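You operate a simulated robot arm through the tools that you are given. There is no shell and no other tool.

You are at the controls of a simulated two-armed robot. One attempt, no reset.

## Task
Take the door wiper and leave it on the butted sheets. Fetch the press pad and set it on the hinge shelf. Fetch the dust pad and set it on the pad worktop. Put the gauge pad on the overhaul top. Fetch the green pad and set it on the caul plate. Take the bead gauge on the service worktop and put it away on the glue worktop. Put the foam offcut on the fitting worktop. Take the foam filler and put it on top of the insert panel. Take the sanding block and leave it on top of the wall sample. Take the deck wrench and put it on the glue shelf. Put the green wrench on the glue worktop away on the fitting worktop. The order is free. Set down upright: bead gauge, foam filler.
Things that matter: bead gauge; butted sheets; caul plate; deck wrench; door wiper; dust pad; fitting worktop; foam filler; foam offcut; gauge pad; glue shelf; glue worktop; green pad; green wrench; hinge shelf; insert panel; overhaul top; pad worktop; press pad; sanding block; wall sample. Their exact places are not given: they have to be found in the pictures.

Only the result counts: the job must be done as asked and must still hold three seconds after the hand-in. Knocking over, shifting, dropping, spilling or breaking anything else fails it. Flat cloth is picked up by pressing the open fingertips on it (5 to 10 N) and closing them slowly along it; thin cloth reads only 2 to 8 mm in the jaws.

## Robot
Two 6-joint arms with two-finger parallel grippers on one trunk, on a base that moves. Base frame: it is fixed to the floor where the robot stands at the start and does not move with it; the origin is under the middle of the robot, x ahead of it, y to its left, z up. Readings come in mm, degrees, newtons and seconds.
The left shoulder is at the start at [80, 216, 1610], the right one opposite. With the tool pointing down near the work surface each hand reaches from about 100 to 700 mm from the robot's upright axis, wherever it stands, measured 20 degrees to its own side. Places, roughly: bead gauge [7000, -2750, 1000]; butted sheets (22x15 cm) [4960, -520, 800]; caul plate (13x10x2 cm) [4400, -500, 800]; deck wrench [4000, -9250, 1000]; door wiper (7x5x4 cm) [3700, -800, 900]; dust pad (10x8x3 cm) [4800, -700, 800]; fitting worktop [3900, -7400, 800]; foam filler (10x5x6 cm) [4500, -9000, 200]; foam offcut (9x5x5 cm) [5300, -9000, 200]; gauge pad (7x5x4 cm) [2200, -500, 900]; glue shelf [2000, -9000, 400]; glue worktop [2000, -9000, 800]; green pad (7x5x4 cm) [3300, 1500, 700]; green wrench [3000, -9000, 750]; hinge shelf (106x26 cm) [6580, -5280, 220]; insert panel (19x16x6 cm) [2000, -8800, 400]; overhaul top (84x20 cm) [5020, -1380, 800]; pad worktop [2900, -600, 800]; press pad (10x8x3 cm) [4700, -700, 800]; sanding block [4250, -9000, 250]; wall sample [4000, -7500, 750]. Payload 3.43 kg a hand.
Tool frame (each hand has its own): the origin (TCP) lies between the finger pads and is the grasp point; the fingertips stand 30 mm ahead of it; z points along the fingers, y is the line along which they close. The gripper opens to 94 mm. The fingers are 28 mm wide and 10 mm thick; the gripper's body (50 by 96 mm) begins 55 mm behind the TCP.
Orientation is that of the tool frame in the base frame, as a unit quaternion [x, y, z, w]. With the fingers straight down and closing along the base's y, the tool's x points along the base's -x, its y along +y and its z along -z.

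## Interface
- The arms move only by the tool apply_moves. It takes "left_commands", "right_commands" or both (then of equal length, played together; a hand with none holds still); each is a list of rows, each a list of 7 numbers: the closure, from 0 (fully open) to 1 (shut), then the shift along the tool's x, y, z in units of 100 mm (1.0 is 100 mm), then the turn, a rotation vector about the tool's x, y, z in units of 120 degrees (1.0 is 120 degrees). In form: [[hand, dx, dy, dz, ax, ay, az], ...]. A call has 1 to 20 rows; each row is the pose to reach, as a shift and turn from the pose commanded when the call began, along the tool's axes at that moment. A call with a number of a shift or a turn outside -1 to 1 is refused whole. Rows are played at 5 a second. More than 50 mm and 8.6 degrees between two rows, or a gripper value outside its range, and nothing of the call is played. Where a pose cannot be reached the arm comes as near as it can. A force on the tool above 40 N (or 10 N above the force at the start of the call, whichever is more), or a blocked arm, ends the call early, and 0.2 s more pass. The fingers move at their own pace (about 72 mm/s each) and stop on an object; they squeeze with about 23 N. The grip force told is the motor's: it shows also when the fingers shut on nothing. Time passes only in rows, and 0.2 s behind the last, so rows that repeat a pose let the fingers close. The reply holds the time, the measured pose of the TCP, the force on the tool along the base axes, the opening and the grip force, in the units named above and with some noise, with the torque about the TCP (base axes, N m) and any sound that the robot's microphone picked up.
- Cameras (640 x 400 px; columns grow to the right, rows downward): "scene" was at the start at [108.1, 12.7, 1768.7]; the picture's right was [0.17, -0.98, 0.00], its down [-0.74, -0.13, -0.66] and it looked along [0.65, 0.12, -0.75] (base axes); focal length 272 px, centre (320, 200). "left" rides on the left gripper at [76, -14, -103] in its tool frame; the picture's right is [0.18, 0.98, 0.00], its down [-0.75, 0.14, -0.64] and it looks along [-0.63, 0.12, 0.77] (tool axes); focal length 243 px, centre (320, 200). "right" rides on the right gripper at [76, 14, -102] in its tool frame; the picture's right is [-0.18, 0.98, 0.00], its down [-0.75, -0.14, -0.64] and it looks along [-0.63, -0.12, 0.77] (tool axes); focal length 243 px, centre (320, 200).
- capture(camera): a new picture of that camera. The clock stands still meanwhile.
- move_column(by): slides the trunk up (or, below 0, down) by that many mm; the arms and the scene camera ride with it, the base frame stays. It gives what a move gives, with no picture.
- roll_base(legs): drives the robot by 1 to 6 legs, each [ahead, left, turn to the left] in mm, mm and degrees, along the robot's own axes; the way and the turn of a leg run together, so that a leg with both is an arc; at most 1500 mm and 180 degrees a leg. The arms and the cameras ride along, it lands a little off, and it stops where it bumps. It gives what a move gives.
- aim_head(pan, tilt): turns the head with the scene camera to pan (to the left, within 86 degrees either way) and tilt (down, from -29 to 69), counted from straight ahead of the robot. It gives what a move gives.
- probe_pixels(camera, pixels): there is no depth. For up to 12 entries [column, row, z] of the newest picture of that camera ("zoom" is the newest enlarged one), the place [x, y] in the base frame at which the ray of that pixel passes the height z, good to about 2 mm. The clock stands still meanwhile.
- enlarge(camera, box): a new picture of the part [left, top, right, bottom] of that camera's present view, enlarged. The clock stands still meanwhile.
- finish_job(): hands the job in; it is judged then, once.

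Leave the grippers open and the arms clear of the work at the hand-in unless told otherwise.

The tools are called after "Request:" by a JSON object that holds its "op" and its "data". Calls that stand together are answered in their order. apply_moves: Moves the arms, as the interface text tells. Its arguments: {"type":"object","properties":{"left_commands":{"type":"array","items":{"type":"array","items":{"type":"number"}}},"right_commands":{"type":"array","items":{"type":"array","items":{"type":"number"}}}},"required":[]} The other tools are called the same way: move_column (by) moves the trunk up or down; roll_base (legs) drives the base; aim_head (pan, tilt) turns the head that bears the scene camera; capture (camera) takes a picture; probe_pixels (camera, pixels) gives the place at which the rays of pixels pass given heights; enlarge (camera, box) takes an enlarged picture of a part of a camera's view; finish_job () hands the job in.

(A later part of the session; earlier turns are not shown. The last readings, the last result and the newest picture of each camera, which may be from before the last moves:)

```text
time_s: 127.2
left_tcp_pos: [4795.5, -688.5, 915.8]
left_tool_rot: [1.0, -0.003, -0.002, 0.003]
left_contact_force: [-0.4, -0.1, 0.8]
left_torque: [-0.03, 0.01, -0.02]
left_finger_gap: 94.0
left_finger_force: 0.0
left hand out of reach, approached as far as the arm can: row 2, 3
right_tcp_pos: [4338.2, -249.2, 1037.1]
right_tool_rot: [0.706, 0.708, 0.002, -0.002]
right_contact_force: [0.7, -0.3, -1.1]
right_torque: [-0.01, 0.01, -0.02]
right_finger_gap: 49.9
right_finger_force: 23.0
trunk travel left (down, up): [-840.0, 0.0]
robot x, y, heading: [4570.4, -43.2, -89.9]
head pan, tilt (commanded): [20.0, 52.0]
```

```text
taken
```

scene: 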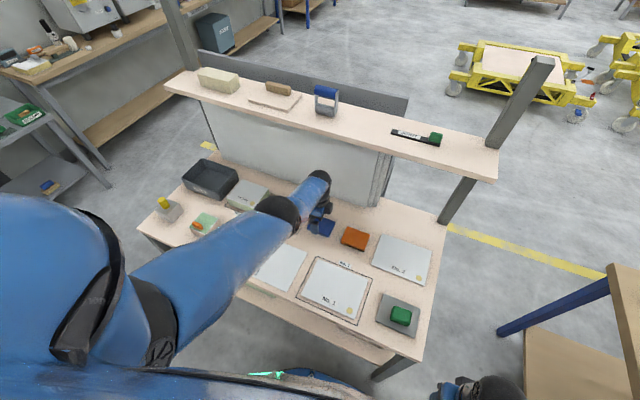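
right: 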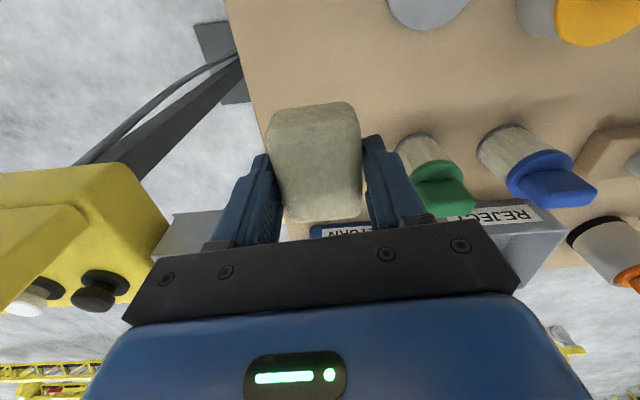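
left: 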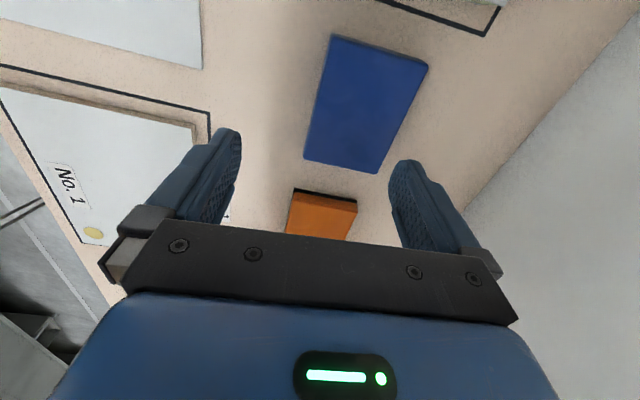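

Out of reach at this height. I raise the hand 90 mm, pull back a bit, and lower the column 130 mm (right hand is off the table edge).

Request:
{"op": "apply_moves", "data": {"left_commands": [[0, 0, -0.2, -0.3, 0, 0, 0], [0, 0, -0.4, -0.6, 0, 0, 0], [0, 0, -0.4, -0.9, 0, 0, 0]]}}

Request:
{"op": "move_column", "data": {"by": -130}}

Request:
{"op": "apply_moves", "data": {"left_commands": [[0, 0, 0.3, 0, 0, 0, 0], [0, 0.04, 0.6, 0, 0, 0, 0], [0, 0.07, 0.72, 0, 0, 0, 0]]}}

Request:
{"op": "capture", "data": {"camera": "left"}}

Request:
{"op": "capture", "data": {"camera": "scene"}}

```text
time_s: 128.0
left_tcp_pos: [4796.7, -648.8, 1005.9]
left_tool_rot: [1.0, -0.002, -0.003, 0.001]
left_contact_force: [0.2, 0.6, -0.3]
left_torque: [-0.03, -0.02, -0.03]
left_finger_gap: 94.0
left_finger_force: 0.1
right_tcp_pos: [4338.2, -249.2, 1037.7]
right_tool_rot: [0.706, 0.708, 0.002, -0.003]
right_contact_force: [-0.4, 0.1, -0.7]
right_torque: [-0.01, 0.05, -0.01]
right_finger_gap: 49.7
right_finger_force: 22.2
trunk travel left (down, up): [-840.0, 0.0]
robot x, y, heading: [4569.5, -47.5, -89.8]
head pan, tilt (commanded): [20.0, 52.0]
```

```text
time_s: 129.6
left_tcp_pos: [4797.0, -651.3, 875.7]
left_tool_rot: [1.0, -0.002, -0.002, 0.001]
left_contact_force: [0.3, 0.0, 0.5]
left_torque: [0.01, 0.02, -0.01]
left_finger_gap: 94.0
left_finger_force: 0.1
right_tcp_pos: [4338.8, -248.9, 906.7]
right_tool_rot: [0.707, 0.708, 0.003, -0.003]
right_contact_force: [-0.1, 0.0, 0.0]
right_torque: [0.01, -0.02, -0.01]
right_finger_gap: 49.6
right_finger_force: 22.7
trunk travel left (down, up): [-710.0, 130.0]
robot x, y, heading: [4567.6, -45.7, -90.2]
head pan, tilt (commanded): [20.0, 52.0]
```

```text
time_s: 130.4
left_tcp_pos: [4805.1, -723.6, 875.8]
left_tool_rot: [1.0, -0.003, -0.003, 0.002]
left_contact_force: [0.3, 0.3, -0.2]
left_torque: [0.01, 0.0, 0.0]
left_finger_gap: 94.2
left_finger_force: 0.1
right_tcp_pos: [4340.1, -250.5, 908.0]
right_tool_rot: [0.707, 0.707, 0.003, -0.003]
right_contact_force: [0.4, -0.6, -0.1]
right_torque: [-0.01, 0.01, -0.03]
right_finger_gap: 49.5
right_finger_force: 23.0
trunk travel left (down, up): [-710.0, 130.0]
robot x, y, heading: [4571.8, -49.1, -90.0]
head pan, tilt (commanded): [20.0, 52.0]
```

```text
taken
```

left: 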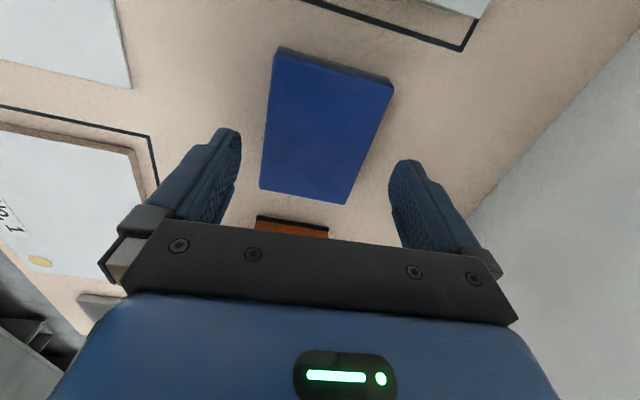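

```text
taken
```

scene: 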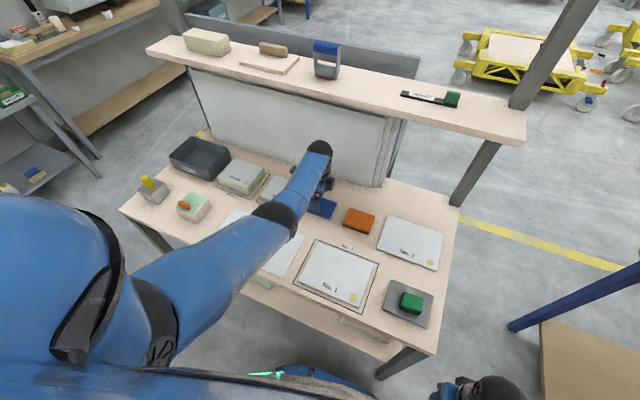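

Request:
{"op": "probe_pixels", "data": {"camera": "left", "pixels": [[277, 54, 822], [391, 88, 822], [346, 204, 822], [260, 188, 822], [280, 47, 803], [394, 80, 803], [320, 130, 822]]}}

```text
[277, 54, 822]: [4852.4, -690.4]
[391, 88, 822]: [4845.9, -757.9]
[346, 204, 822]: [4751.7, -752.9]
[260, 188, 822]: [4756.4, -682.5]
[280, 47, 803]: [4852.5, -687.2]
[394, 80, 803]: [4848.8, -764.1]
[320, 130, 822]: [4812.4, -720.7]
```

Pad centre ≈(4802,−721), yaw ≈−3.7°. I align (turn +3.6° about the tool axis), and descend slowly to TCP ≈836.

Request:
{"op": "apply_moves", "data": {"left_commands": [[0, -0.03, -0.025, 0.1, 0, 0, 0.03], [0, -0.03, -0.025, 0.22, 0, 0, 0.03], [0, -0.03, -0.025, 0.32, 0, 0, 0.03], [0, -0.03, -0.025, 0.37, 0, 0, 0.03], [0, -0.03, -0.025, 0.4, 0, 0, 0.03], [0, -0.03, -0.025, 0.4, 0, 0, 0.03]]}}

Request:
{"op": "capture", "data": {"camera": "left"}}

```text
time_s: 131.8
left_tcp_pos: [4801.2, -719.4, 834.2]
left_tool_rot: [0.999, -0.034, -0.002, 0.002]
left_contact_force: [0.1, -0.5, 0.8]
left_torque: [0.02, 0.0, -0.03]
left_finger_gap: 94.1
left_finger_force: 0.0
right_tcp_pos: [4338.6, -250.3, 906.4]
right_tool_rot: [0.707, 0.707, 0.004, -0.002]
right_contact_force: [0.4, -0.4, -0.3]
right_torque: [0.01, -0.01, -0.02]
right_finger_gap: 49.8
right_finger_force: 22.8
trunk travel left (down, up): [-710.0, 130.0]
robot x, y, heading: [4571.4, -48.7, -89.6]
head pan, tilt (commanded): [20.0, 52.0]
```

```text
taken
```

left: 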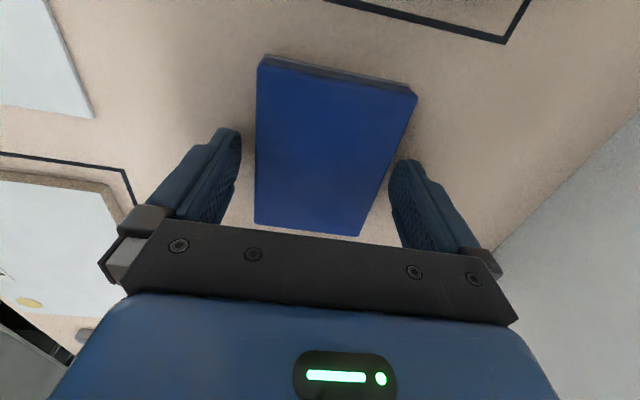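

No contact yet at z=834. I close slowly on the blue pad.

Request:
{"op": "apply_moves", "data": {"left_commands": [[0.1, 0, 0, 0, 0, 0, 0], [0.15, 0, 0, 0, 0, 0, 0], [0.2, 0, 0, 0, 0, 0, 0], [0.3, 0, 0, 0, 0, 0, 0], [0.4, 0, 0, 0, 0, 0, 0], [0.4, 0, 0, 0, 0, 0, 0]]}}

Request:
{"op": "capture", "data": {"camera": "left"}}

```text
time_s: 133.2
left_tcp_pos: [4801.8, -720.7, 834.5]
left_tool_rot: [0.999, -0.035, -0.002, 0.002]
left_contact_force: [-0.3, -0.1, 0.5]
left_torque: [-0.09, 0.06, -0.02]
left_finger_gap: 74.5
left_finger_force: 23.3
right_tcp_pos: [4339.3, -250.3, 906.5]
right_tool_rot: [0.707, 0.707, 0.003, -0.003]
right_contact_force: [0.4, 0.5, 0.1]
right_torque: [-0.04, 0.0, -0.03]
right_finger_gap: 49.6
right_finger_force: 22.7
trunk travel left (down, up): [-710.0, 130.0]
robot x, y, heading: [4570.5, -46.6, -89.9]
head pan, tilt (commanded): [20.0, 52.0]
```

```text
taken
```

left: 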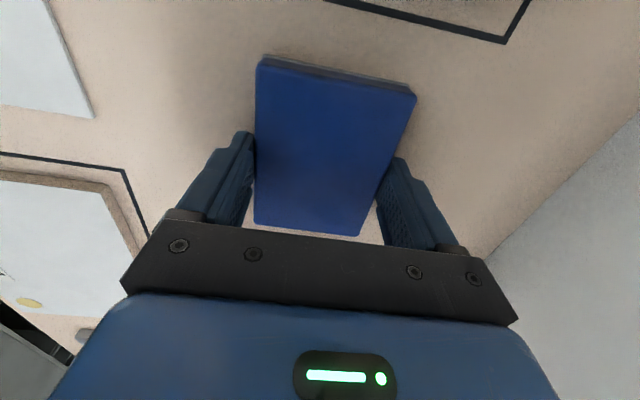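

Gripped (74.5 mm). I lift 60 mm, then retract away from the shelf.

Request:
{"op": "apply_moves", "data": {"left_commands": [[0.4, 0, 0, -0.2, 0, 0, 0], [0.4, 0, 0, -0.5, 0, 0, 0], [0.4, 0, -0.3, -0.7, 0, 0, 0], [0.4, 0, -0.7, -0.8, 0, 0, 0], [0.4, 0, -1, -0.9, 0, 0, 0]]}}

Request:
{"op": "apply_moves", "data": {"left_commands": [[0.4, 0, -0.4, 0, 0, 0, 0], [0.4, 0, -0.8, 0, 0, 0, 0], [0.4, 0, -1, 0, 0, 0, 0]]}}

Request:
{"op": "move_column", "data": {"by": 130}}

Request:
{"op": "capture", "data": {"camera": "scene"}}

Request:
{"op": "capture", "data": {"camera": "left"}}

```text
time_s: 134.4
left_tcp_pos: [4810.7, -618.4, 925.9]
left_tool_rot: [0.999, -0.034, -0.002, 0.001]
left_contact_force: [0.3, -0.3, -1.6]
left_torque: [-0.02, -0.01, 0.01]
left_finger_gap: 74.7
left_finger_force: 23.3
right_tcp_pos: [4340.1, -249.3, 907.5]
right_tool_rot: [0.707, 0.707, 0.002, -0.002]
right_contact_force: [-0.5, 0.5, -0.8]
right_torque: [-0.03, -0.01, 0.02]
right_finger_gap: 49.6
right_finger_force: 22.8
trunk travel left (down, up): [-710.0, 130.0]
robot x, y, heading: [4570.2, -42.1, -89.8]
head pan, tilt (commanded): [20.0, 52.0]
```

```text
time_s: 135.2
left_tcp_pos: [4816.3, -519.4, 924.4]
left_tool_rot: [0.999, -0.034, -0.001, 0.003]
left_contact_force: [1.2, 0.7, -1.8]
left_torque: [0.04, 0.0, -0.02]
left_finger_gap: 74.8
left_finger_force: 22.7
right_tcp_pos: [4339.1, -250.4, 907.4]
right_tool_rot: [0.706, 0.708, 0.003, -0.003]
right_contact_force: [-0.3, 0.5, -0.6]
right_torque: [-0.03, 0.01, 0.02]
right_finger_gap: 49.7
right_finger_force: 23.7
trunk travel left (down, up): [-710.0, 130.0]
robot x, y, heading: [4567.1, -45.3, -89.7]
head pan, tilt (commanded): [20.0, 52.0]
```

```text
time_s: 136.8
left_tcp_pos: [4816.6, -519.2, 1054.3]
left_tool_rot: [0.999, -0.034, -0.001, 0.002]
left_contact_force: [-0.9, 0.2, -1.2]
left_torque: [-0.05, 0.0, -0.02]
left_finger_gap: 74.8
left_finger_force: 22.7
right_tcp_pos: [4338.6, -250.5, 1036.8]
right_tool_rot: [0.707, 0.707, 0.003, -0.003]
right_contact_force: [0.8, 0.3, 0.1]
right_torque: [0.01, 0.0, -0.01]
right_finger_gap: 49.6
right_finger_force: 23.3
trunk travel left (down, up): [-840.0, 0.0]
robot x, y, heading: [4569.3, -45.2, -90.1]
head pan, tilt (commanded): [20.0, 52.0]
```

```text
taken
```

scene: 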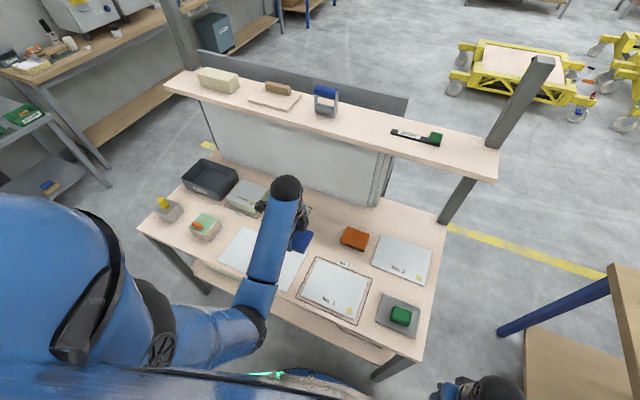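

```text
taken
```

left: 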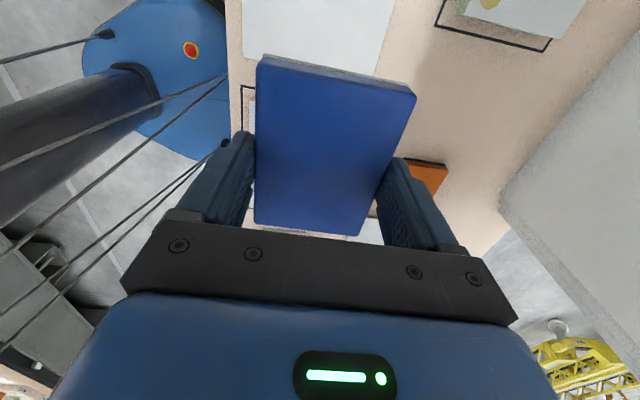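

Pad lifted clear. I retract the hand, back off and strafe along the aisle to bench 1 (x≈3500).

Request:
{"op": "apply_moves", "data": {"left_commands": [[0.4, 0, -0.4, 0, 0, 0, 0], [0.4, 0, -0.8, 0, 0, 0, 0], [0.4, 0, -1, 0, 0, 0, 0]]}}

Request:
{"op": "roll_base", "data": {"legs": [[-340, 0, 0], [0, -1070, 0]]}}

Request:
{"op": "aim_head", "data": {"pan": 0, "tilt": 50}}

Request:
{"op": "capture", "data": {"camera": "scene"}}

```text
time_s: 137.6
left_tcp_pos: [4821.0, -418.7, 1044.5]
left_tool_rot: [0.999, -0.035, -0.003, 0.006]
left_contact_force: [1.3, -0.5, -1.2]
left_torque: [0.0, -0.02, 0.02]
left_finger_gap: 74.8
left_finger_force: 22.7
left hand out of reach, approached as far as the arm can: row 1, 2, 3
right_tcp_pos: [4338.6, -249.1, 1037.3]
right_tool_rot: [0.706, 0.708, 0.003, -0.003]
right_contact_force: [-0.1, 0.6, 0.0]
right_torque: [-0.02, 0.02, 0.01]
right_finger_gap: 50.0
right_finger_force: 22.9
trunk travel left (down, up): [-840.0, 0.0]
robot x, y, heading: [4569.1, -48.5, -89.8]
head pan, tilt (commanded): [20.0, 52.0]
```

```text
time_s: 145.1
left_tcp_pos: [3707.7, -68.8, 1043.6]
left_tool_rot: [0.999, -0.048, -0.002, 0.005]
left_contact_force: [-0.4, -0.1, -0.9]
left_torque: [-0.01, 0.03, -0.02]
left_finger_gap: 74.7
left_finger_force: 22.7
right_tcp_pos: [3227.3, 114.5, 1037.4]
right_tool_rot: [0.716, 0.698, 0.003, -0.004]
right_contact_force: [0.2, -0.1, 0.5]
right_torque: [0.0, 0.05, 0.02]
right_finger_gap: 49.5
right_finger_force: 23.0
trunk travel left (down, up): [-840.0, 0.0]
robot x, y, heading: [3464.3, 313.0, -91.3]
head pan, tilt (commanded): [20.0, 52.0]
```

```text
time_s: 145.9
left_tcp_pos: [3705.9, -68.2, 1044.3]
left_tool_rot: [0.999, -0.048, -0.002, 0.004]
left_contact_force: [-0.3, 0.5, -2.0]
left_torque: [0.0, -0.01, 0.06]
left_finger_gap: 74.5
left_finger_force: 22.6
right_tcp_pos: [3226.9, 114.5, 1036.7]
right_tool_rot: [0.716, 0.698, 0.003, -0.003]
right_contact_force: [-0.3, 0.0, -0.4]
right_torque: [0.01, -0.02, -0.02]
right_finger_gap: 49.7
right_finger_force: 23.4
trunk travel left (down, up): [-840.0, 0.0]
robot x, y, heading: [3462.1, 310.9, -91.6]
head pan, tilt (commanded): [0.0, 50.0]
```

```text
taken
```

scene: 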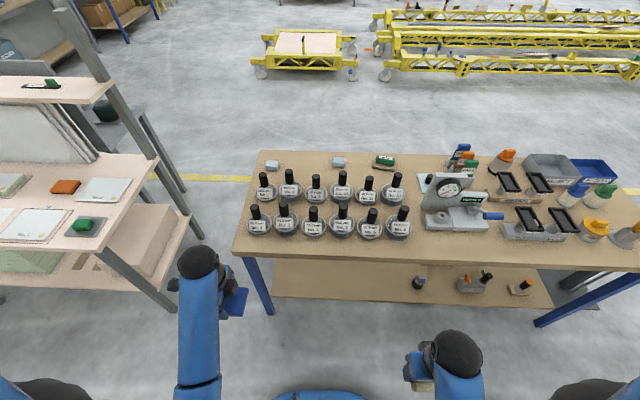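

Request:
{"op": "enlarge", "data": {"camera": "scene", "box": [230, 150, 440, 280]}}

Request:
{"op": "enlarge", "data": {"camera": "scene", "box": [390, 150, 640, 290]}}

```text
3.05 times, centred on (335, 215) of scene
```

zoom: 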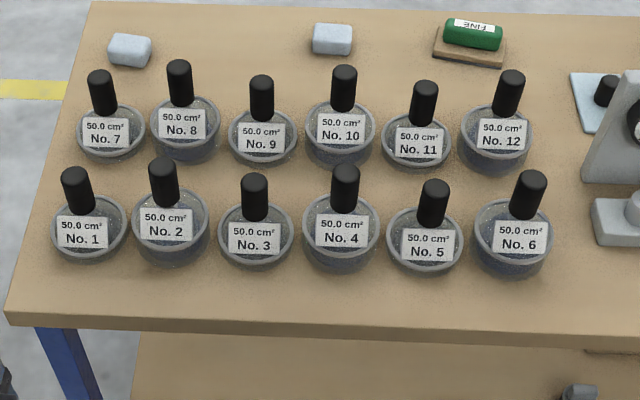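

```text
2.56 times, centred on (515, 220) of scene
```

zoom: 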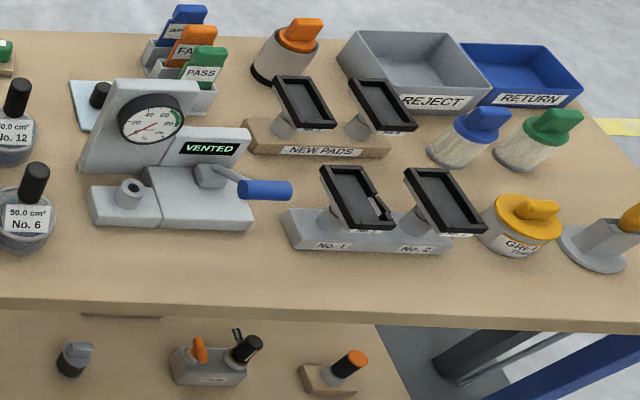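

Request:
{"op": "probe_pixels", "data": {"camera": "zoom", "pixels": [[170, 229, 848], [95, 224, 848], [252, 230, 848], [170, 303, 848], [300, 309, 848], [285, 245, 848], [455, 253, 848], [50, 240, 848], [512, 256, 848]]}}

```text
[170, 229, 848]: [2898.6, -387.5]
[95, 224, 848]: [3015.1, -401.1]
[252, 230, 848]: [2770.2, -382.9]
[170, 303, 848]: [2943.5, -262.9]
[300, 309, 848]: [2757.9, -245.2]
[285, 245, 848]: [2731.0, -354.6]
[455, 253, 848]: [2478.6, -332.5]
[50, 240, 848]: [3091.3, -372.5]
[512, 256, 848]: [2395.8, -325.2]
```

Free area in front of the gauge device: x 2770–3015, y −385…−258. I will set the dust pad at about (2890,−315). I strafe right 816 mm and approach.

Request:
{"op": "roll_base", "data": {"legs": [[0, -816, 1.5], [190, 0, 0]]}}

Request:
{"op": "aim_head", "data": {"pan": 25, "tilt": 55}}

Request:
{"op": "capture", "data": {"camera": "scene"}}

Request:
{"op": "capture", "data": {"camera": "left"}}

```text
time_s: 151.5
left_tcp_pos: [2891.0, -240.4, 1045.1]
left_tool_rot: [1.0, -0.028, -0.003, 0.007]
left_contact_force: [-0.6, 0.1, -0.6]
left_torque: [-0.03, 0.02, -0.01]
left_finger_gap: 74.4
left_finger_force: 23.0
right_tcp_pos: [2406.6, -76.1, 1038.7]
right_tool_rot: [0.703, 0.711, 0.003, -0.001]
right_contact_force: [0.4, 0.9, -0.6]
right_torque: [-0.02, 0.02, -0.03]
right_finger_gap: 49.6
right_finger_force: 22.9
trunk travel left (down, up): [-840.0, 0.0]
robot x, y, heading: [2631.6, 125.1, -89.4]
head pan, tilt (commanded): [0.0, 50.0]
```

```text
time_s: 152.4
left_tcp_pos: [2891.5, -244.9, 1042.4]
left_tool_rot: [1.0, -0.029, -0.002, 0.005]
left_contact_force: [-0.6, -0.1, -0.5]
left_torque: [0.04, -0.02, 0.0]
left_finger_gap: 74.6
left_finger_force: 22.9
right_tcp_pos: [2405.7, -81.0, 1037.2]
right_tool_rot: [0.703, 0.711, 0.003, -0.002]
right_contact_force: [0.4, -0.5, -0.6]
right_torque: [0.01, 0.02, 0.02]
right_finger_gap: 49.5
right_finger_force: 22.9
trunk travel left (down, up): [-840.0, 0.0]
robot x, y, heading: [2635.5, 126.8, -89.3]
head pan, tilt (commanded): [25.0, 55.0]
```

```text
taken
```

scene: 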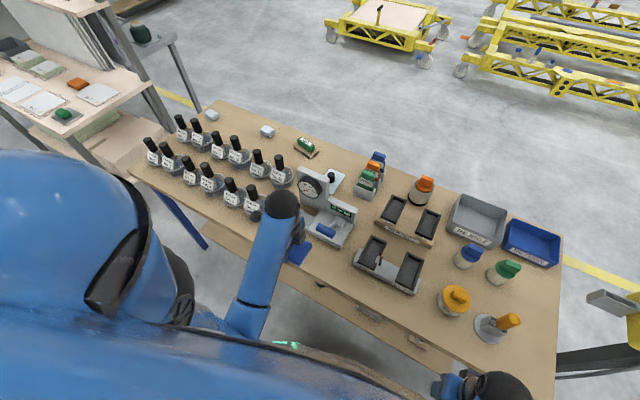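

```text
taken
```

left: 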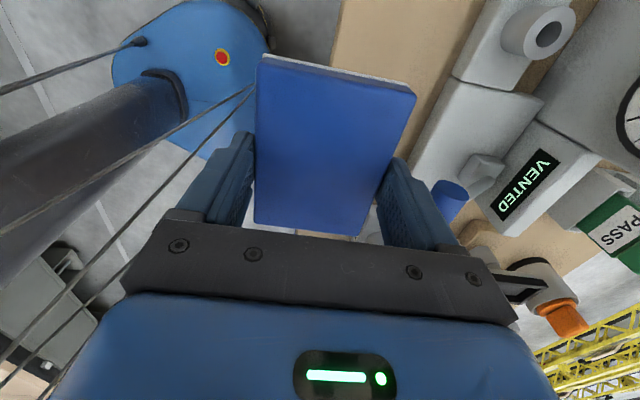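

Request:
{"op": "probe_pixels", "data": {"camera": "left", "pixels": [[340, 10, 848], [334, 50, 848], [450, 78, 848], [450, 78, 885], [410, 160, 848], [410, 160, 885]]}}

Request:
{"op": "enlarge", "data": {"camera": "scene", "box": [230, 170, 430, 295]}}

```text
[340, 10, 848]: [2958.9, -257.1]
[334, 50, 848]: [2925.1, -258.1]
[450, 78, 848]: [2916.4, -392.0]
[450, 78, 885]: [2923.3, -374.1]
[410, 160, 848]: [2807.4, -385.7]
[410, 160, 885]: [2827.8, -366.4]
```

```text
3.20 times, centred on (330, 232) of scene
```

zoom: 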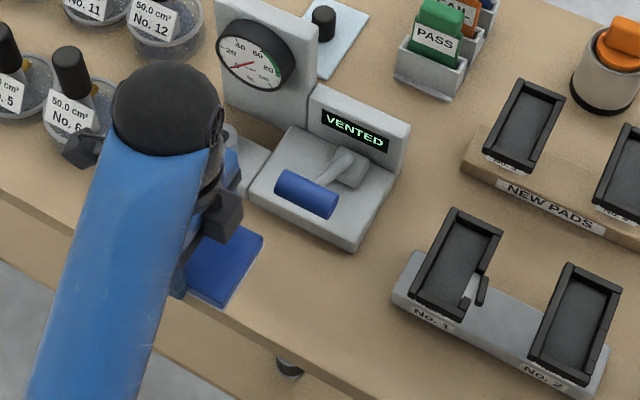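

Zone confirmed: bench edge y≈−257, device front y≈−388. I move to y≈−318 and lower to z≈960.

Request:
{"op": "apply_moves", "data": {"left_commands": [[0.4, 0, 0.3, 0.2, 0, 0, 0], [0.4, 0, 0.6, 0.4, 0, 0, 0], [0.4, 0, 0.74, 0.8, 0, 0, 0], [0.4, 0, 0.74, 0.9, 0, 0, 0]]}}

Request:
{"op": "apply_moves", "data": {"left_commands": [[0.4, 0, 0, 0.3, 0, 0, 0], [0.4, 0, 0, 0.5, 0, 0, 0], [0.4, 0, 0, 0.58, 0, 0, 0], [0.4, 0, 0, 0.62, 0, 0, 0]]}}

Request:
{"op": "capture", "data": {"camera": "left"}}

```text
time_s: 153.1
left_tcp_pos: [2890.1, -301.5, 1002.0]
left_tool_rot: [1.0, -0.027, 0.0, -0.001]
left_contact_force: [-0.2, 0.0, -1.6]
left_torque: [0.0, 0.0, -0.03]
left_finger_gap: 74.6
left_finger_force: 23.3
right_tcp_pos: [2407.6, -79.3, 1036.8]
right_tool_rot: [0.703, 0.711, 0.002, -0.003]
right_contact_force: [0.7, 0.2, -0.1]
right_torque: [-0.02, 0.02, -0.02]
right_finger_gap: 49.7
right_finger_force: 23.3
trunk travel left (down, up): [-840.0, 0.0]
robot x, y, heading: [2636.1, 124.4, -89.4]
head pan, tilt (commanded): [25.0, 55.0]
stopped in row 3 (left hand): the force on the tool passed its limit at 62 N (the readings are from after the stop); the commanded pose is now the measured one
```

```text
time_s: 154.1
left_tcp_pos: [2890.3, -307.8, 939.2]
left_tool_rot: [1.0, -0.027, -0.001, 0.003]
left_contact_force: [13.3, -16.7, -7.1]
left_torque: [0.45, -0.02, 0.71]
left_finger_gap: 74.6
left_finger_force: 23.2
right_tcp_pos: [2409.3, -82.9, 1036.3]
right_tool_rot: [0.702, 0.712, 0.003, -0.004]
right_contact_force: [-0.2, 0.3, -0.8]
right_torque: [0.0, 0.04, -0.02]
right_finger_gap: 49.6
right_finger_force: 23.2
trunk travel left (down, up): [-840.0, 0.0]
robot x, y, heading: [2633.2, 127.8, -89.3]
head pan, tilt (commanded): [25.0, 55.0]
```

```text
taken
```

left: 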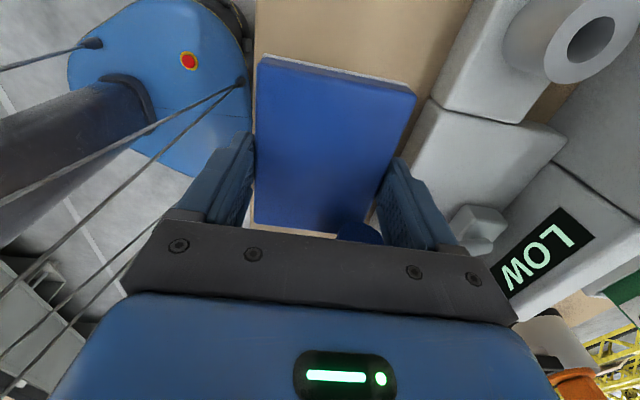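

I touched the tester's blue lever: the display now reads "LOW". I back off at once, straight up the way I came.

Request:
{"op": "apply_moves", "data": {"left_commands": [[0.4, 0, -0.05, -0.3, 0, 0, 0], [0.4, 0, -0.1, -0.6, 0, 0, 0], [0.4, 0, -0.4, -0.85, 0, 0, 0], [0.4, 0, -0.8, -0.95, 0, 0, 0]]}}

Request:
{"op": "capture", "data": {"camera": "left"}}

Request:
{"op": "enlarge", "data": {"camera": "scene", "box": [230, 170, 430, 295]}}

```text
time_s: 155.1
left_tcp_pos: [2896.8, -225.0, 1034.7]
left_tool_rot: [1.0, -0.027, -0.001, -0.001]
left_contact_force: [0.3, -0.8, -2.3]
left_torque: [0.0, 0.03, 0.02]
left_finger_gap: 74.6
left_finger_force: 22.5
right_tcp_pos: [2408.3, -81.1, 1037.7]
right_tool_rot: [0.703, 0.712, 0.003, -0.004]
right_contact_force: [0.7, 0.0, -0.7]
right_torque: [-0.01, 0.01, 0.01]
right_finger_gap: 49.7
right_finger_force: 22.8
trunk travel left (down, up): [-840.0, 0.0]
robot x, y, heading: [2635.7, 125.4, -89.2]
head pan, tilt (commanded): [25.0, 55.0]
```

```text
taken
```

left: 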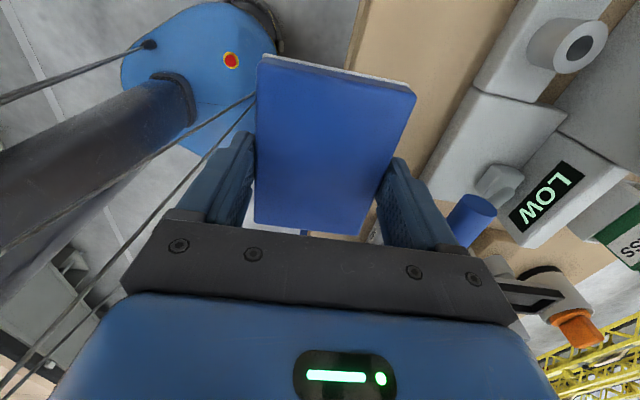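

```text
3.20 times, centred on (330, 232) of scene
```

zoom: 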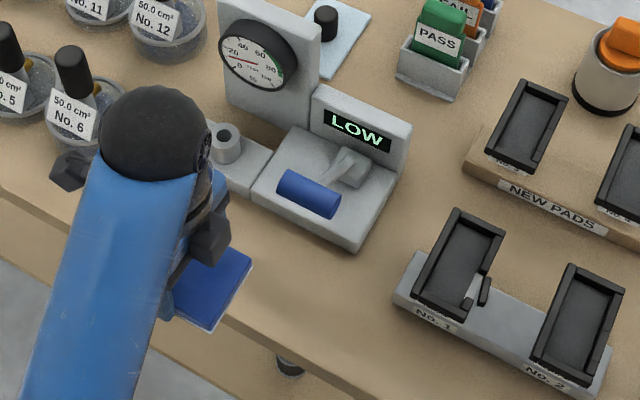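

I zoom in on the lever in both views to determine its geometry.

Request:
{"op": "enlarge", "data": {"camera": "scene", "box": [290, 190, 370, 255]}}

Request:
{"op": "probe_pixels", "data": {"camera": "zoom", "pixels": [[150, 190, 900], [150, 190, 950], [150, 190, 1000], [230, 230, 900], [230, 230, 950], [230, 230, 1000]]}}

Request:
{"op": "enlarge", "data": {"camera": "left", "box": [400, 60, 620, 260]}}

```text
6.15 times, centred on (330, 222) of scene
```

zoom: 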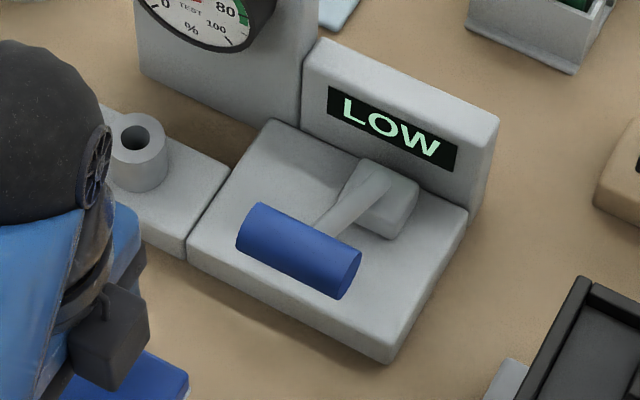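

```text
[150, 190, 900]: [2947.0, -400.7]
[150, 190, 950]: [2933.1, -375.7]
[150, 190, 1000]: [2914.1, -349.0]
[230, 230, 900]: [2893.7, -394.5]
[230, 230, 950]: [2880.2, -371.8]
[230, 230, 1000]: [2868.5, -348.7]
```

```text
2.00 times, centred on (510, 160) of left
```

zoom: 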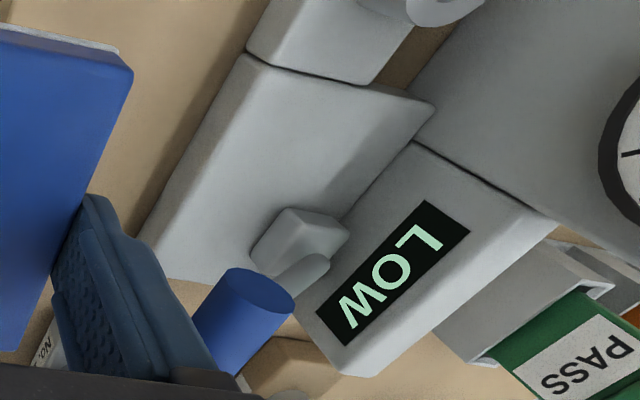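

Request:
{"op": "probe_pixels", "data": {"camera": "zoom", "pixels": [[262, 293, 900], [262, 293, 930], [262, 293, 960], [262, 293, 990], [225, 340, 930], [225, 340, 960]]}}

Request:
{"op": "enlarge", "data": {"camera": "scene", "box": [290, 190, 370, 255]}}

Request:
{"op": "probe_pixels", "data": {"camera": "zoom", "pixels": [[252, 228, 900], [252, 228, 930], [252, 228, 960], [252, 228, 990], [345, 270, 930], [345, 270, 960], [192, 258, 848], [388, 362, 848], [300, 330, 848]]}}

```text
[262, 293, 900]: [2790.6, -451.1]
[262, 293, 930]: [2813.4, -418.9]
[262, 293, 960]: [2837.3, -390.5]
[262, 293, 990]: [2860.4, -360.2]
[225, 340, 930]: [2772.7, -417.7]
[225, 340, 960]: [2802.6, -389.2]
```

```text
6.15 times, centred on (330, 222) of scene
```

zoom: 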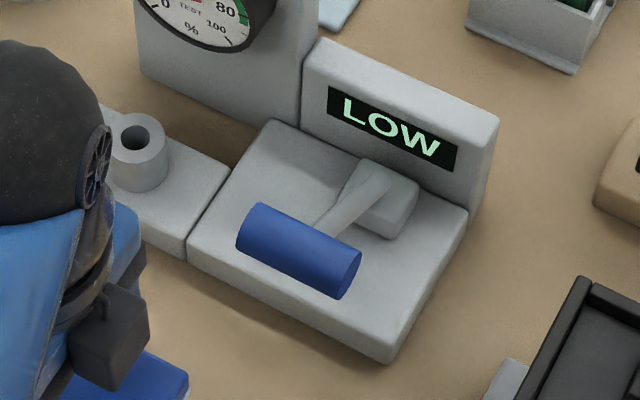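

```text
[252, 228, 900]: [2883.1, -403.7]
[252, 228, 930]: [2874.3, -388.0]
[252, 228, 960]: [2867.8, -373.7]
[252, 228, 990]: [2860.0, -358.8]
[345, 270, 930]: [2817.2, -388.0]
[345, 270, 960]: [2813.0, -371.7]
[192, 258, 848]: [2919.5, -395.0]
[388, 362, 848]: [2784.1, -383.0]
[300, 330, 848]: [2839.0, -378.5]
```

The lever handle stands at z≈990, y≈−360: that is what I brushed. I check the dial and whether the display recovers with time.

Request:
{"op": "enlarge", "data": {"camera": "scene", "box": [280, 150, 380, 250]}}

Request:
{"op": "apply_moves", "data": {"left_commands": [[0.4, 0, 0, 0, 0, 0, 0], [0.4, 0, 0, 0, 0, 0, 0], [0.4, 0, 0, 0, 0, 0, 0], [0.4, 0, 0, 0, 0, 0, 0], [0.4, 0, 0, 0, 0, 0, 0], [0.4, 0, 0, 0, 0, 0, 0], [0.4, 0, 0, 0, 0, 0, 0], [0.4, 0, 0, 0, 0, 0, 0], [0.4, 0, 0, 0, 0, 0, 0], [0.4, 0, 0, 0, 0, 0, 0]]}}

Request:
{"op": "enlarge", "data": {"camera": "scene", "box": [280, 150, 380, 250]}}

```text
4.00 times, centred on (330, 200) of scene
```

zoom: 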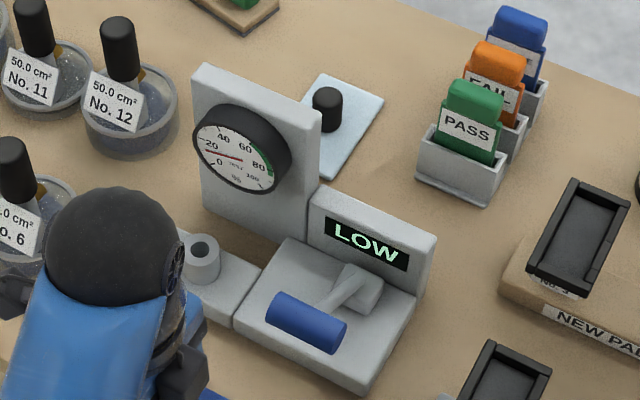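

```text
time_s: 157.3
left_tcp_pos: [2893.9, -223.0, 1035.2]
left_tool_rot: [1.0, -0.027, 0.0, 0.0]
left_contact_force: [0.1, -0.5, -1.6]
left_torque: [0.0, -0.03, 0.02]
left_finger_gap: 75.0
left_finger_force: 23.3
right_tcp_pos: [2407.1, -80.8, 1037.0]
right_tool_rot: [0.703, 0.712, 0.002, -0.004]
right_contact_force: [0.1, 0.0, 0.1]
right_torque: [-0.02, 0.03, 0.0]
right_finger_gap: 49.4
right_finger_force: 22.3
trunk travel left (down, up): [-840.0, 0.0]
robot x, y, heading: [2638.5, 126.9, -89.2]
head pan, tilt (commanded): [25.0, 55.0]
```

```text
4.00 times, centred on (330, 200) of scene
```

zoom: 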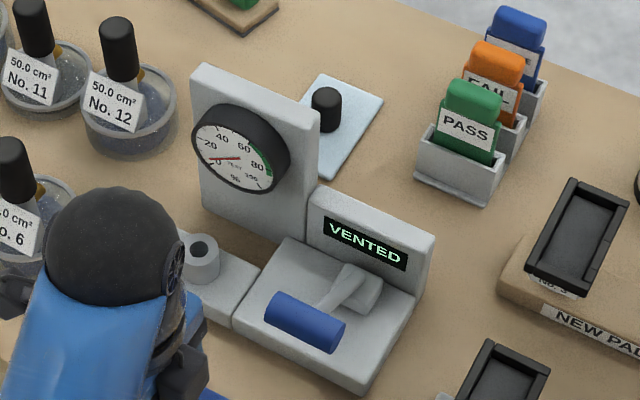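

The tester vented itself again and the lever looks unmoved. I choose a spot farther from the lever: x≈2960, y≈−322. First shift in x, then forward, staying high, and look before lowering.

Request:
{"op": "apply_moves", "data": {"left_commands": [[0.4, 0.35, 0, 0, 0, 0, 0], [0.4, 0.7, 0, 0, 0, 0, 0], [0.4, 0.72, 0.3, 0, 0, 0, 0], [0.4, 0.72, 0.6, 0, 0, 0, 0], [0.4, 0.72, 0.96, 0, 0, 0, 0]]}}

Request:
{"op": "capture", "data": {"camera": "left"}}

Request:
{"op": "enlarge", "data": {"camera": "scene", "box": [200, 150, 400, 280]}}

```text
time_s: 158.5
left_tcp_pos: [2959.8, -323.8, 1034.7]
left_tool_rot: [1.0, -0.026, 0.001, -0.001]
left_contact_force: [-0.2, -0.5, -1.5]
left_torque: [-0.01, -0.03, 0.0]
left_finger_gap: 74.8
left_finger_force: 23.1
right_tcp_pos: [2407.5, -82.1, 1037.8]
right_tool_rot: [0.702, 0.712, 0.003, -0.004]
right_contact_force: [0.7, -0.4, -0.8]
right_torque: [-0.02, 0.01, -0.02]
right_finger_gap: 49.6
right_finger_force: 22.2
trunk travel left (down, up): [-840.0, 0.0]
robot x, y, heading: [2639.5, 127.7, -89.4]
head pan, tilt (commanded): [25.0, 55.0]
```

```text
taken
```

left: 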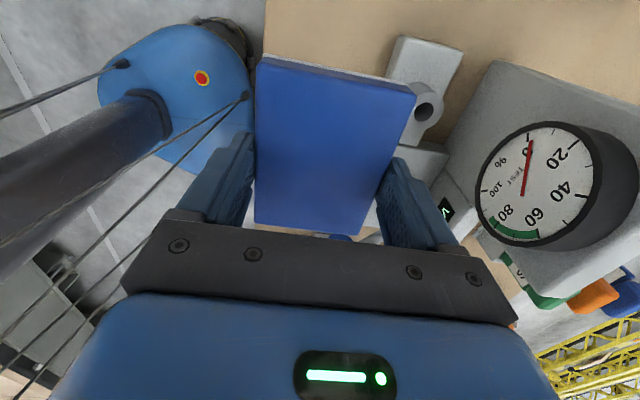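

```text
3.08 times, centred on (300, 215) of scene
```

zoom: 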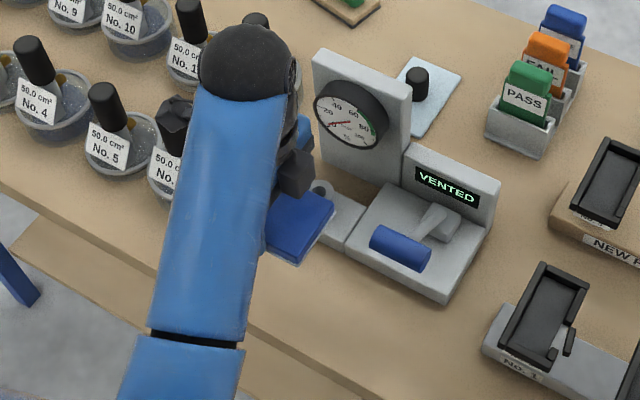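

Request:
{"op": "probe_pixels", "data": {"camera": "zoom", "pixels": [[348, 122, 900], [348, 122, 950], [348, 122, 1000], [348, 122, 1050], [330, 50, 1050], [330, 185, 848]]}}

Request:
{"op": "probe_pixels", "data": {"camera": "left", "pixels": [[535, 180, 900], [535, 180, 950], [535, 180, 1000], [535, 180, 1050], [400, 38, 880], [385, 80, 848]]}}

```text
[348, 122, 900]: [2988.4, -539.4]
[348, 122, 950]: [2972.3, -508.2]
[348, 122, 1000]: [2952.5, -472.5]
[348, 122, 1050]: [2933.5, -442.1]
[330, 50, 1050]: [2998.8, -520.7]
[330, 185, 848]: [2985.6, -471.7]
```

```text
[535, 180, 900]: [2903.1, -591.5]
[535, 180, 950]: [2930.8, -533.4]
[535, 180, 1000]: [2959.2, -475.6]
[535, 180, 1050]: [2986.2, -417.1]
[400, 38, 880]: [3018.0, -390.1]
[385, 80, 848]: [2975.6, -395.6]
```

Dial face is at y≈−472, base front at y≈−395; my hand reaches to −371. I descend to z≈935, then check.

Request:
{"op": "apply_moves", "data": {"left_commands": [[0.4, 0, 0, 0.3, 0, 0, 0], [0.4, 0, 0, 0.6, 0, 0, 0], [0.4, 0, 0, 0.85, 0, 0, 0], [0.4, 0, 0, 1, 0, 0, 0]]}}

Request:
{"op": "capture", "data": {"camera": "left"}}

```text
time_s: 159.5
left_tcp_pos: [2960.8, -323.3, 934.8]
left_tool_rot: [1.0, -0.027, 0.0, -0.001]
left_contact_force: [-0.9, -0.1, -2.1]
left_torque: [0.01, 0.01, -0.01]
left_finger_gap: 74.7
left_finger_force: 23.5
right_tcp_pos: [2407.3, -79.6, 1038.2]
right_tool_rot: [0.703, 0.711, 0.004, -0.002]
right_contact_force: [0.0, -0.4, -0.4]
right_torque: [-0.01, -0.01, 0.01]
right_finger_gap: 49.6
right_finger_force: 23.1
trunk travel left (down, up): [-840.0, 0.0]
robot x, y, heading: [2632.9, 123.3, -89.3]
head pan, tilt (commanded): [25.0, 55.0]
```

```text
taken
```

left: 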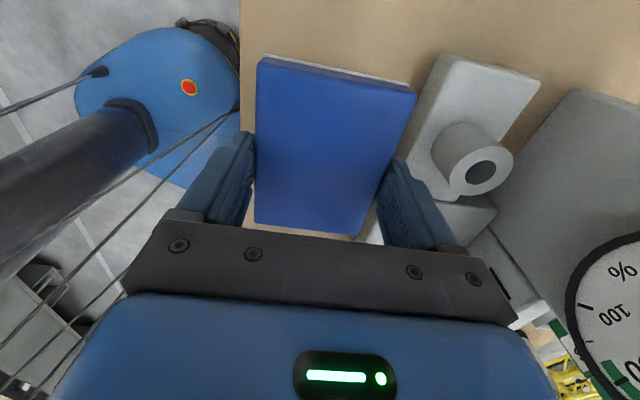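

Clear. I lower to z≈889, then in small steps to contact.

Request:
{"op": "apply_moves", "data": {"left_commands": [[0.4, 0, 0, 0.15, 0, 0, 0], [0.4, 0, 0, 0.3, 0, 0, 0], [0.4, 0, 0, 0.4, 0, 0, 0], [0.4, 0, 0, 0.45, 0, 0, 0], [0.4, 0, 0, 0.47, 0, 0, 0]]}}

Request:
{"op": "apply_moves", "data": {"left_commands": [[0.4, 0, 0, 0.015, 0, 0, 0], [0.4, 0, 0, 0.03, 0, 0, 0], [0.4, 0, 0, 0.045, 0, 0, 0], [0.4, 0, 0, 0.045, 0, 0, 0]]}}

```text
time_s: 160.7
left_tcp_pos: [2960.6, -323.1, 888.5]
left_tool_rot: [1.0, -0.027, 0.0, 0.0]
left_contact_force: [-0.6, 0.2, -1.8]
left_torque: [0.01, 0.04, 0.0]
left_finger_gap: 74.6
left_finger_force: 22.7
right_tcp_pos: [2406.9, -80.0, 1037.2]
right_tool_rot: [0.702, 0.712, 0.002, -0.003]
right_contact_force: [-0.3, -0.2, -0.2]
right_torque: [0.0, 0.0, -0.03]
right_finger_gap: 49.5
right_finger_force: 23.0
trunk travel left (down, up): [-840.0, 0.0]
robot x, y, heading: [2635.8, 126.8, -89.4]
head pan, tilt (commanded): [25.0, 55.0]
```

```text
time_s: 161.7
left_tcp_pos: [2960.4, -322.2, 884.8]
left_tool_rot: [1.0, -0.026, 0.001, 0.001]
left_contact_force: [1.6, -0.1, 6.9]
left_torque: [-0.37, 0.41, 0.09]
left_finger_gap: 74.6
left_finger_force: 23.3
right_tcp_pos: [2407.0, -80.4, 1036.6]
right_tool_rot: [0.703, 0.711, 0.003, -0.003]
right_contact_force: [-0.4, -0.4, 0.4]
right_torque: [0.02, 0.01, -0.03]
right_finger_gap: 49.7
right_finger_force: 22.8
trunk travel left (down, up): [-840.0, 0.0]
robot x, y, heading: [2632.8, 124.7, -89.2]
head pan, tilt (commanded): [25.0, 55.0]
```

Light corner contact (7 N) at z=885: the pad is probably tilted a little. I continue down gently in 1 mm steps.

Request:
{"op": "apply_moves", "data": {"left_commands": [[0.4, 0, 0, 0.01, 0, 0, 0], [0.4, 0, 0, 0.02, 0, 0, 0], [0.4, 0, 0, 0.02, 0, 0, 0]]}}

Request:
{"op": "capture", "data": {"camera": "left"}}

```text
time_s: 162.5
left_tcp_pos: [2959.3, -322.2, 885.0]
left_tool_rot: [1.0, -0.027, 0.001, 0.002]
left_contact_force: [4.3, -5.6, 25.7]
left_torque: [-0.19, 0.3, 0.06]
left_finger_gap: 74.9
left_finger_force: 22.9
right_tcp_pos: [2405.9, -79.4, 1037.1]
right_tool_rot: [0.703, 0.711, 0.003, -0.002]
right_contact_force: [1.1, 0.4, -0.5]
right_torque: [0.02, 0.01, -0.03]
right_finger_gap: 49.2
right_finger_force: 23.4
trunk travel left (down, up): [-840.0, 0.0]
robot x, y, heading: [2634.4, 126.1, -89.3]
head pan, tilt (commanded): [25.0, 55.0]
```

```text
taken
```

left: 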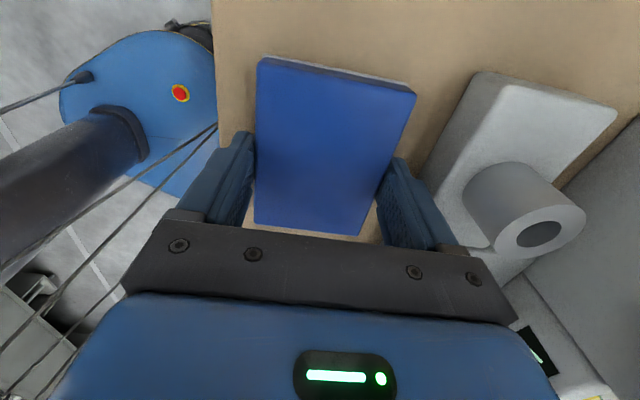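

Now it is flat with 26 N. I ease up 1 mm and open the fingers to about 88 mm.

Request:
{"op": "apply_moves", "data": {"left_commands": [[0.4, 0, 0, -0.012, 0, 0, 0], [0.3, 0, 0, -0.012, 0, 0, 0], [0.15, 0, 0, -0.012, 0, 0, 0], [0.06, 0, 0, -0.012, 0, 0, 0], [0.06, 0, 0, -0.012, 0, 0, 0]]}}

Request:
{"op": "apply_moves", "data": {"left_commands": [[0.06, 0, 0, -0.2, 0, 0, 0], [0.06, 0, 0, -0.5, 0, 0, 0], [0.06, 0, 0, -0.9, 0, 0, 0]]}}

Request:
{"op": "capture", "data": {"camera": "left"}}

```text
time_s: 163.7
left_tcp_pos: [2960.3, -321.4, 882.0]
left_tool_rot: [1.0, -0.027, 0.0, -0.001]
left_contact_force: [-0.1, 0.7, -0.1]
left_torque: [-0.01, -0.01, -0.02]
left_finger_gap: 88.4
left_finger_force: 0.0
right_tcp_pos: [2406.6, -79.7, 1037.0]
right_tool_rot: [0.702, 0.712, 0.003, -0.002]
right_contact_force: [0.3, -0.1, 0.3]
right_torque: [-0.03, 0.01, -0.01]
right_finger_gap: 49.7
right_finger_force: 22.9
trunk travel left (down, up): [-840.0, 0.0]
robot x, y, heading: [2635.0, 127.1, -89.4]
head pan, tilt (commanded): [25.0, 55.0]
```

```text
time_s: 164.5
left_tcp_pos: [2959.5, -322.8, 974.0]
left_tool_rot: [1.0, -0.027, 0.0, 0.0]
left_contact_force: [-0.3, 0.2, -0.2]
left_torque: [-0.03, -0.03, 0.0]
left_finger_gap: 88.3
left_finger_force: 0.1
right_tcp_pos: [2407.3, -80.4, 1036.7]
right_tool_rot: [0.703, 0.711, 0.004, -0.003]
right_contact_force: [0.1, -0.4, 0.1]
right_torque: [0.02, 0.01, -0.02]
right_finger_gap: 49.5
right_finger_force: 22.9
trunk travel left (down, up): [-840.0, 0.0]
robot x, y, heading: [2635.0, 125.4, -89.1]
head pan, tilt (commanded): [25.0, 55.0]
```

```text
taken
```

left: 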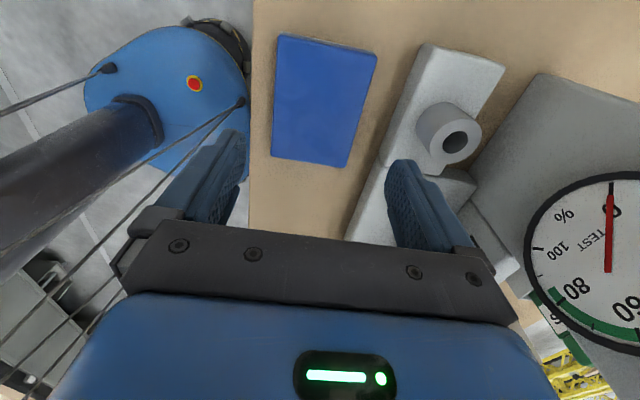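

Dust pad lies flat on the pad worktop, nothing else touched. I raise and retract the left hand.

Request:
{"op": "apply_moves", "data": {"left_commands": [[0.06, 0, 0, -0.35, 0, 0, 0], [0.06, 0, -0.3, -0.6, 0, 0, 0], [0.06, 0, -0.7, -0.6, 0, 0, 0], [0.06, 0, -1, -0.6, 0, 0, 0]]}}

Request:
{"op": "roll_base", "data": {"legs": [[-230, 0, 0]]}}

Request:
{"op": "aim_head", "data": {"pan": 0, "tilt": 45}}

Request:
{"op": "capture", "data": {"camera": "scene"}}

```text
time_s: 165.5
left_tcp_pos: [2965.1, -220.9, 1032.5]
left_tool_rot: [1.0, -0.026, 0.0, 0.0]
left_contact_force: [-0.6, -0.2, 0.6]
left_torque: [-0.01, 0.0, -0.01]
left_finger_gap: 88.3
left_finger_force: 0.1
right_tcp_pos: [2406.9, -79.4, 1037.5]
right_tool_rot: [0.703, 0.711, 0.002, -0.002]
right_contact_force: [-0.6, 0.1, 0.0]
right_torque: [-0.01, 0.01, 0.01]
right_finger_gap: 49.6
right_finger_force: 22.9
trunk travel left (down, up): [-840.0, 0.0]
robot x, y, heading: [2635.8, 126.6, -89.1]
head pan, tilt (commanded): [25.0, 55.0]
```

```text
time_s: 167.2
left_tcp_pos: [2961.5, 0.3, 1033.3]
left_tool_rot: [1.0, -0.03, 0.0, -0.002]
left_contact_force: [-0.5, 0.4, 0.2]
left_torque: [-0.02, 0.0, 0.01]
left_finger_gap: 88.3
left_finger_force: 0.2
right_tcp_pos: [2403.3, 144.8, 1036.0]
right_tool_rot: [0.705, 0.71, 0.005, -0.004]
right_contact_force: [0.4, -0.5, -0.4]
right_torque: [0.03, -0.03, 0.02]
right_finger_gap: 49.6
right_finger_force: 23.0
trunk travel left (down, up): [-840.0, 0.0]
robot x, y, heading: [2637.7, 352.6, -89.5]
head pan, tilt (commanded): [25.0, 55.0]
```

```text
time_s: 168.1
left_tcp_pos: [2959.8, 5.7, 1033.6]
left_tool_rot: [1.0, -0.029, -0.001, 0.001]
left_contact_force: [0.6, 0.8, 0.5]
left_torque: [-0.01, 0.01, -0.05]
left_finger_gap: 88.3
left_finger_force: 0.0
right_tcp_pos: [2403.1, 150.7, 1036.2]
right_tool_rot: [0.705, 0.71, 0.002, -0.003]
right_contact_force: [-0.2, -1.0, -0.2]
right_torque: [-0.02, -0.01, -0.01]
right_finger_gap: 49.7
right_finger_force: 23.4
trunk travel left (down, up): [-840.0, 0.0]
robot x, y, heading: [2630.0, 351.5, -89.7]
head pan, tilt (commanded): [0.0, 45.0]
```

```text
taken
```

scene: 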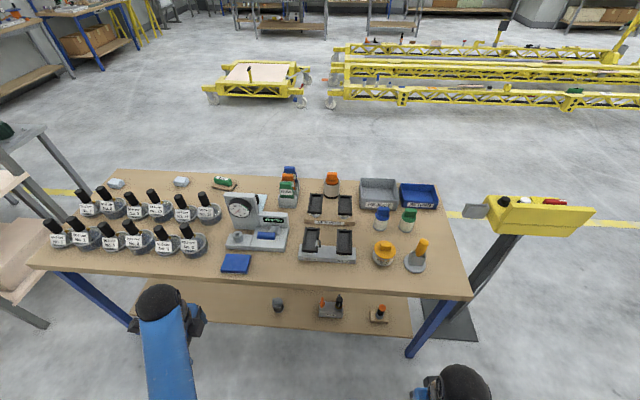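

Dust pad placed at (235,262). Now I drive around the west end of the bench to its far side: right 1400, ahead 1650.

Request:
{"op": "roll_base", "data": {"legs": [[0, -1400, 0], [1450, 0, 0], [200, 0, 0]]}}

Request:
{"op": "capture", "data": {"camera": "scene"}}

```text
time_s: 183.0
left_tcp_pos: [1639.0, -1638.8, 1034.9]
left_tool_rot: [1.0, -0.011, 0.0, 0.002]
left_contact_force: [-0.1, 0.5, -0.2]
left_torque: [-0.01, -0.01, -0.03]
left_finger_gap: 88.2
left_finger_force: 0.0
right_tcp_pos: [1075.7, -1513.2, 1037.7]
right_tool_rot: [0.691, 0.722, 0.001, -0.002]
right_contact_force: [0.1, 0.5, 0.2]
right_torque: [-0.01, 0.0, -0.02]
right_finger_gap: 49.5
right_finger_force: 23.0
trunk travel left (down, up): [-840.0, 0.0]
robot x, y, heading: [1294.9, -1303.9, -87.8]
head pan, tilt (commanded): [0.0, 45.0]
```

```text
taken
```

scene: 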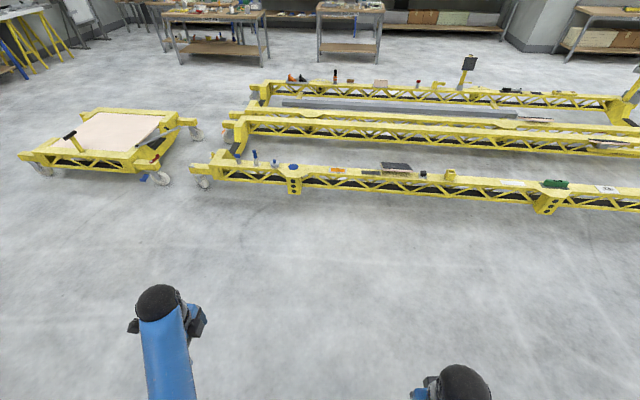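

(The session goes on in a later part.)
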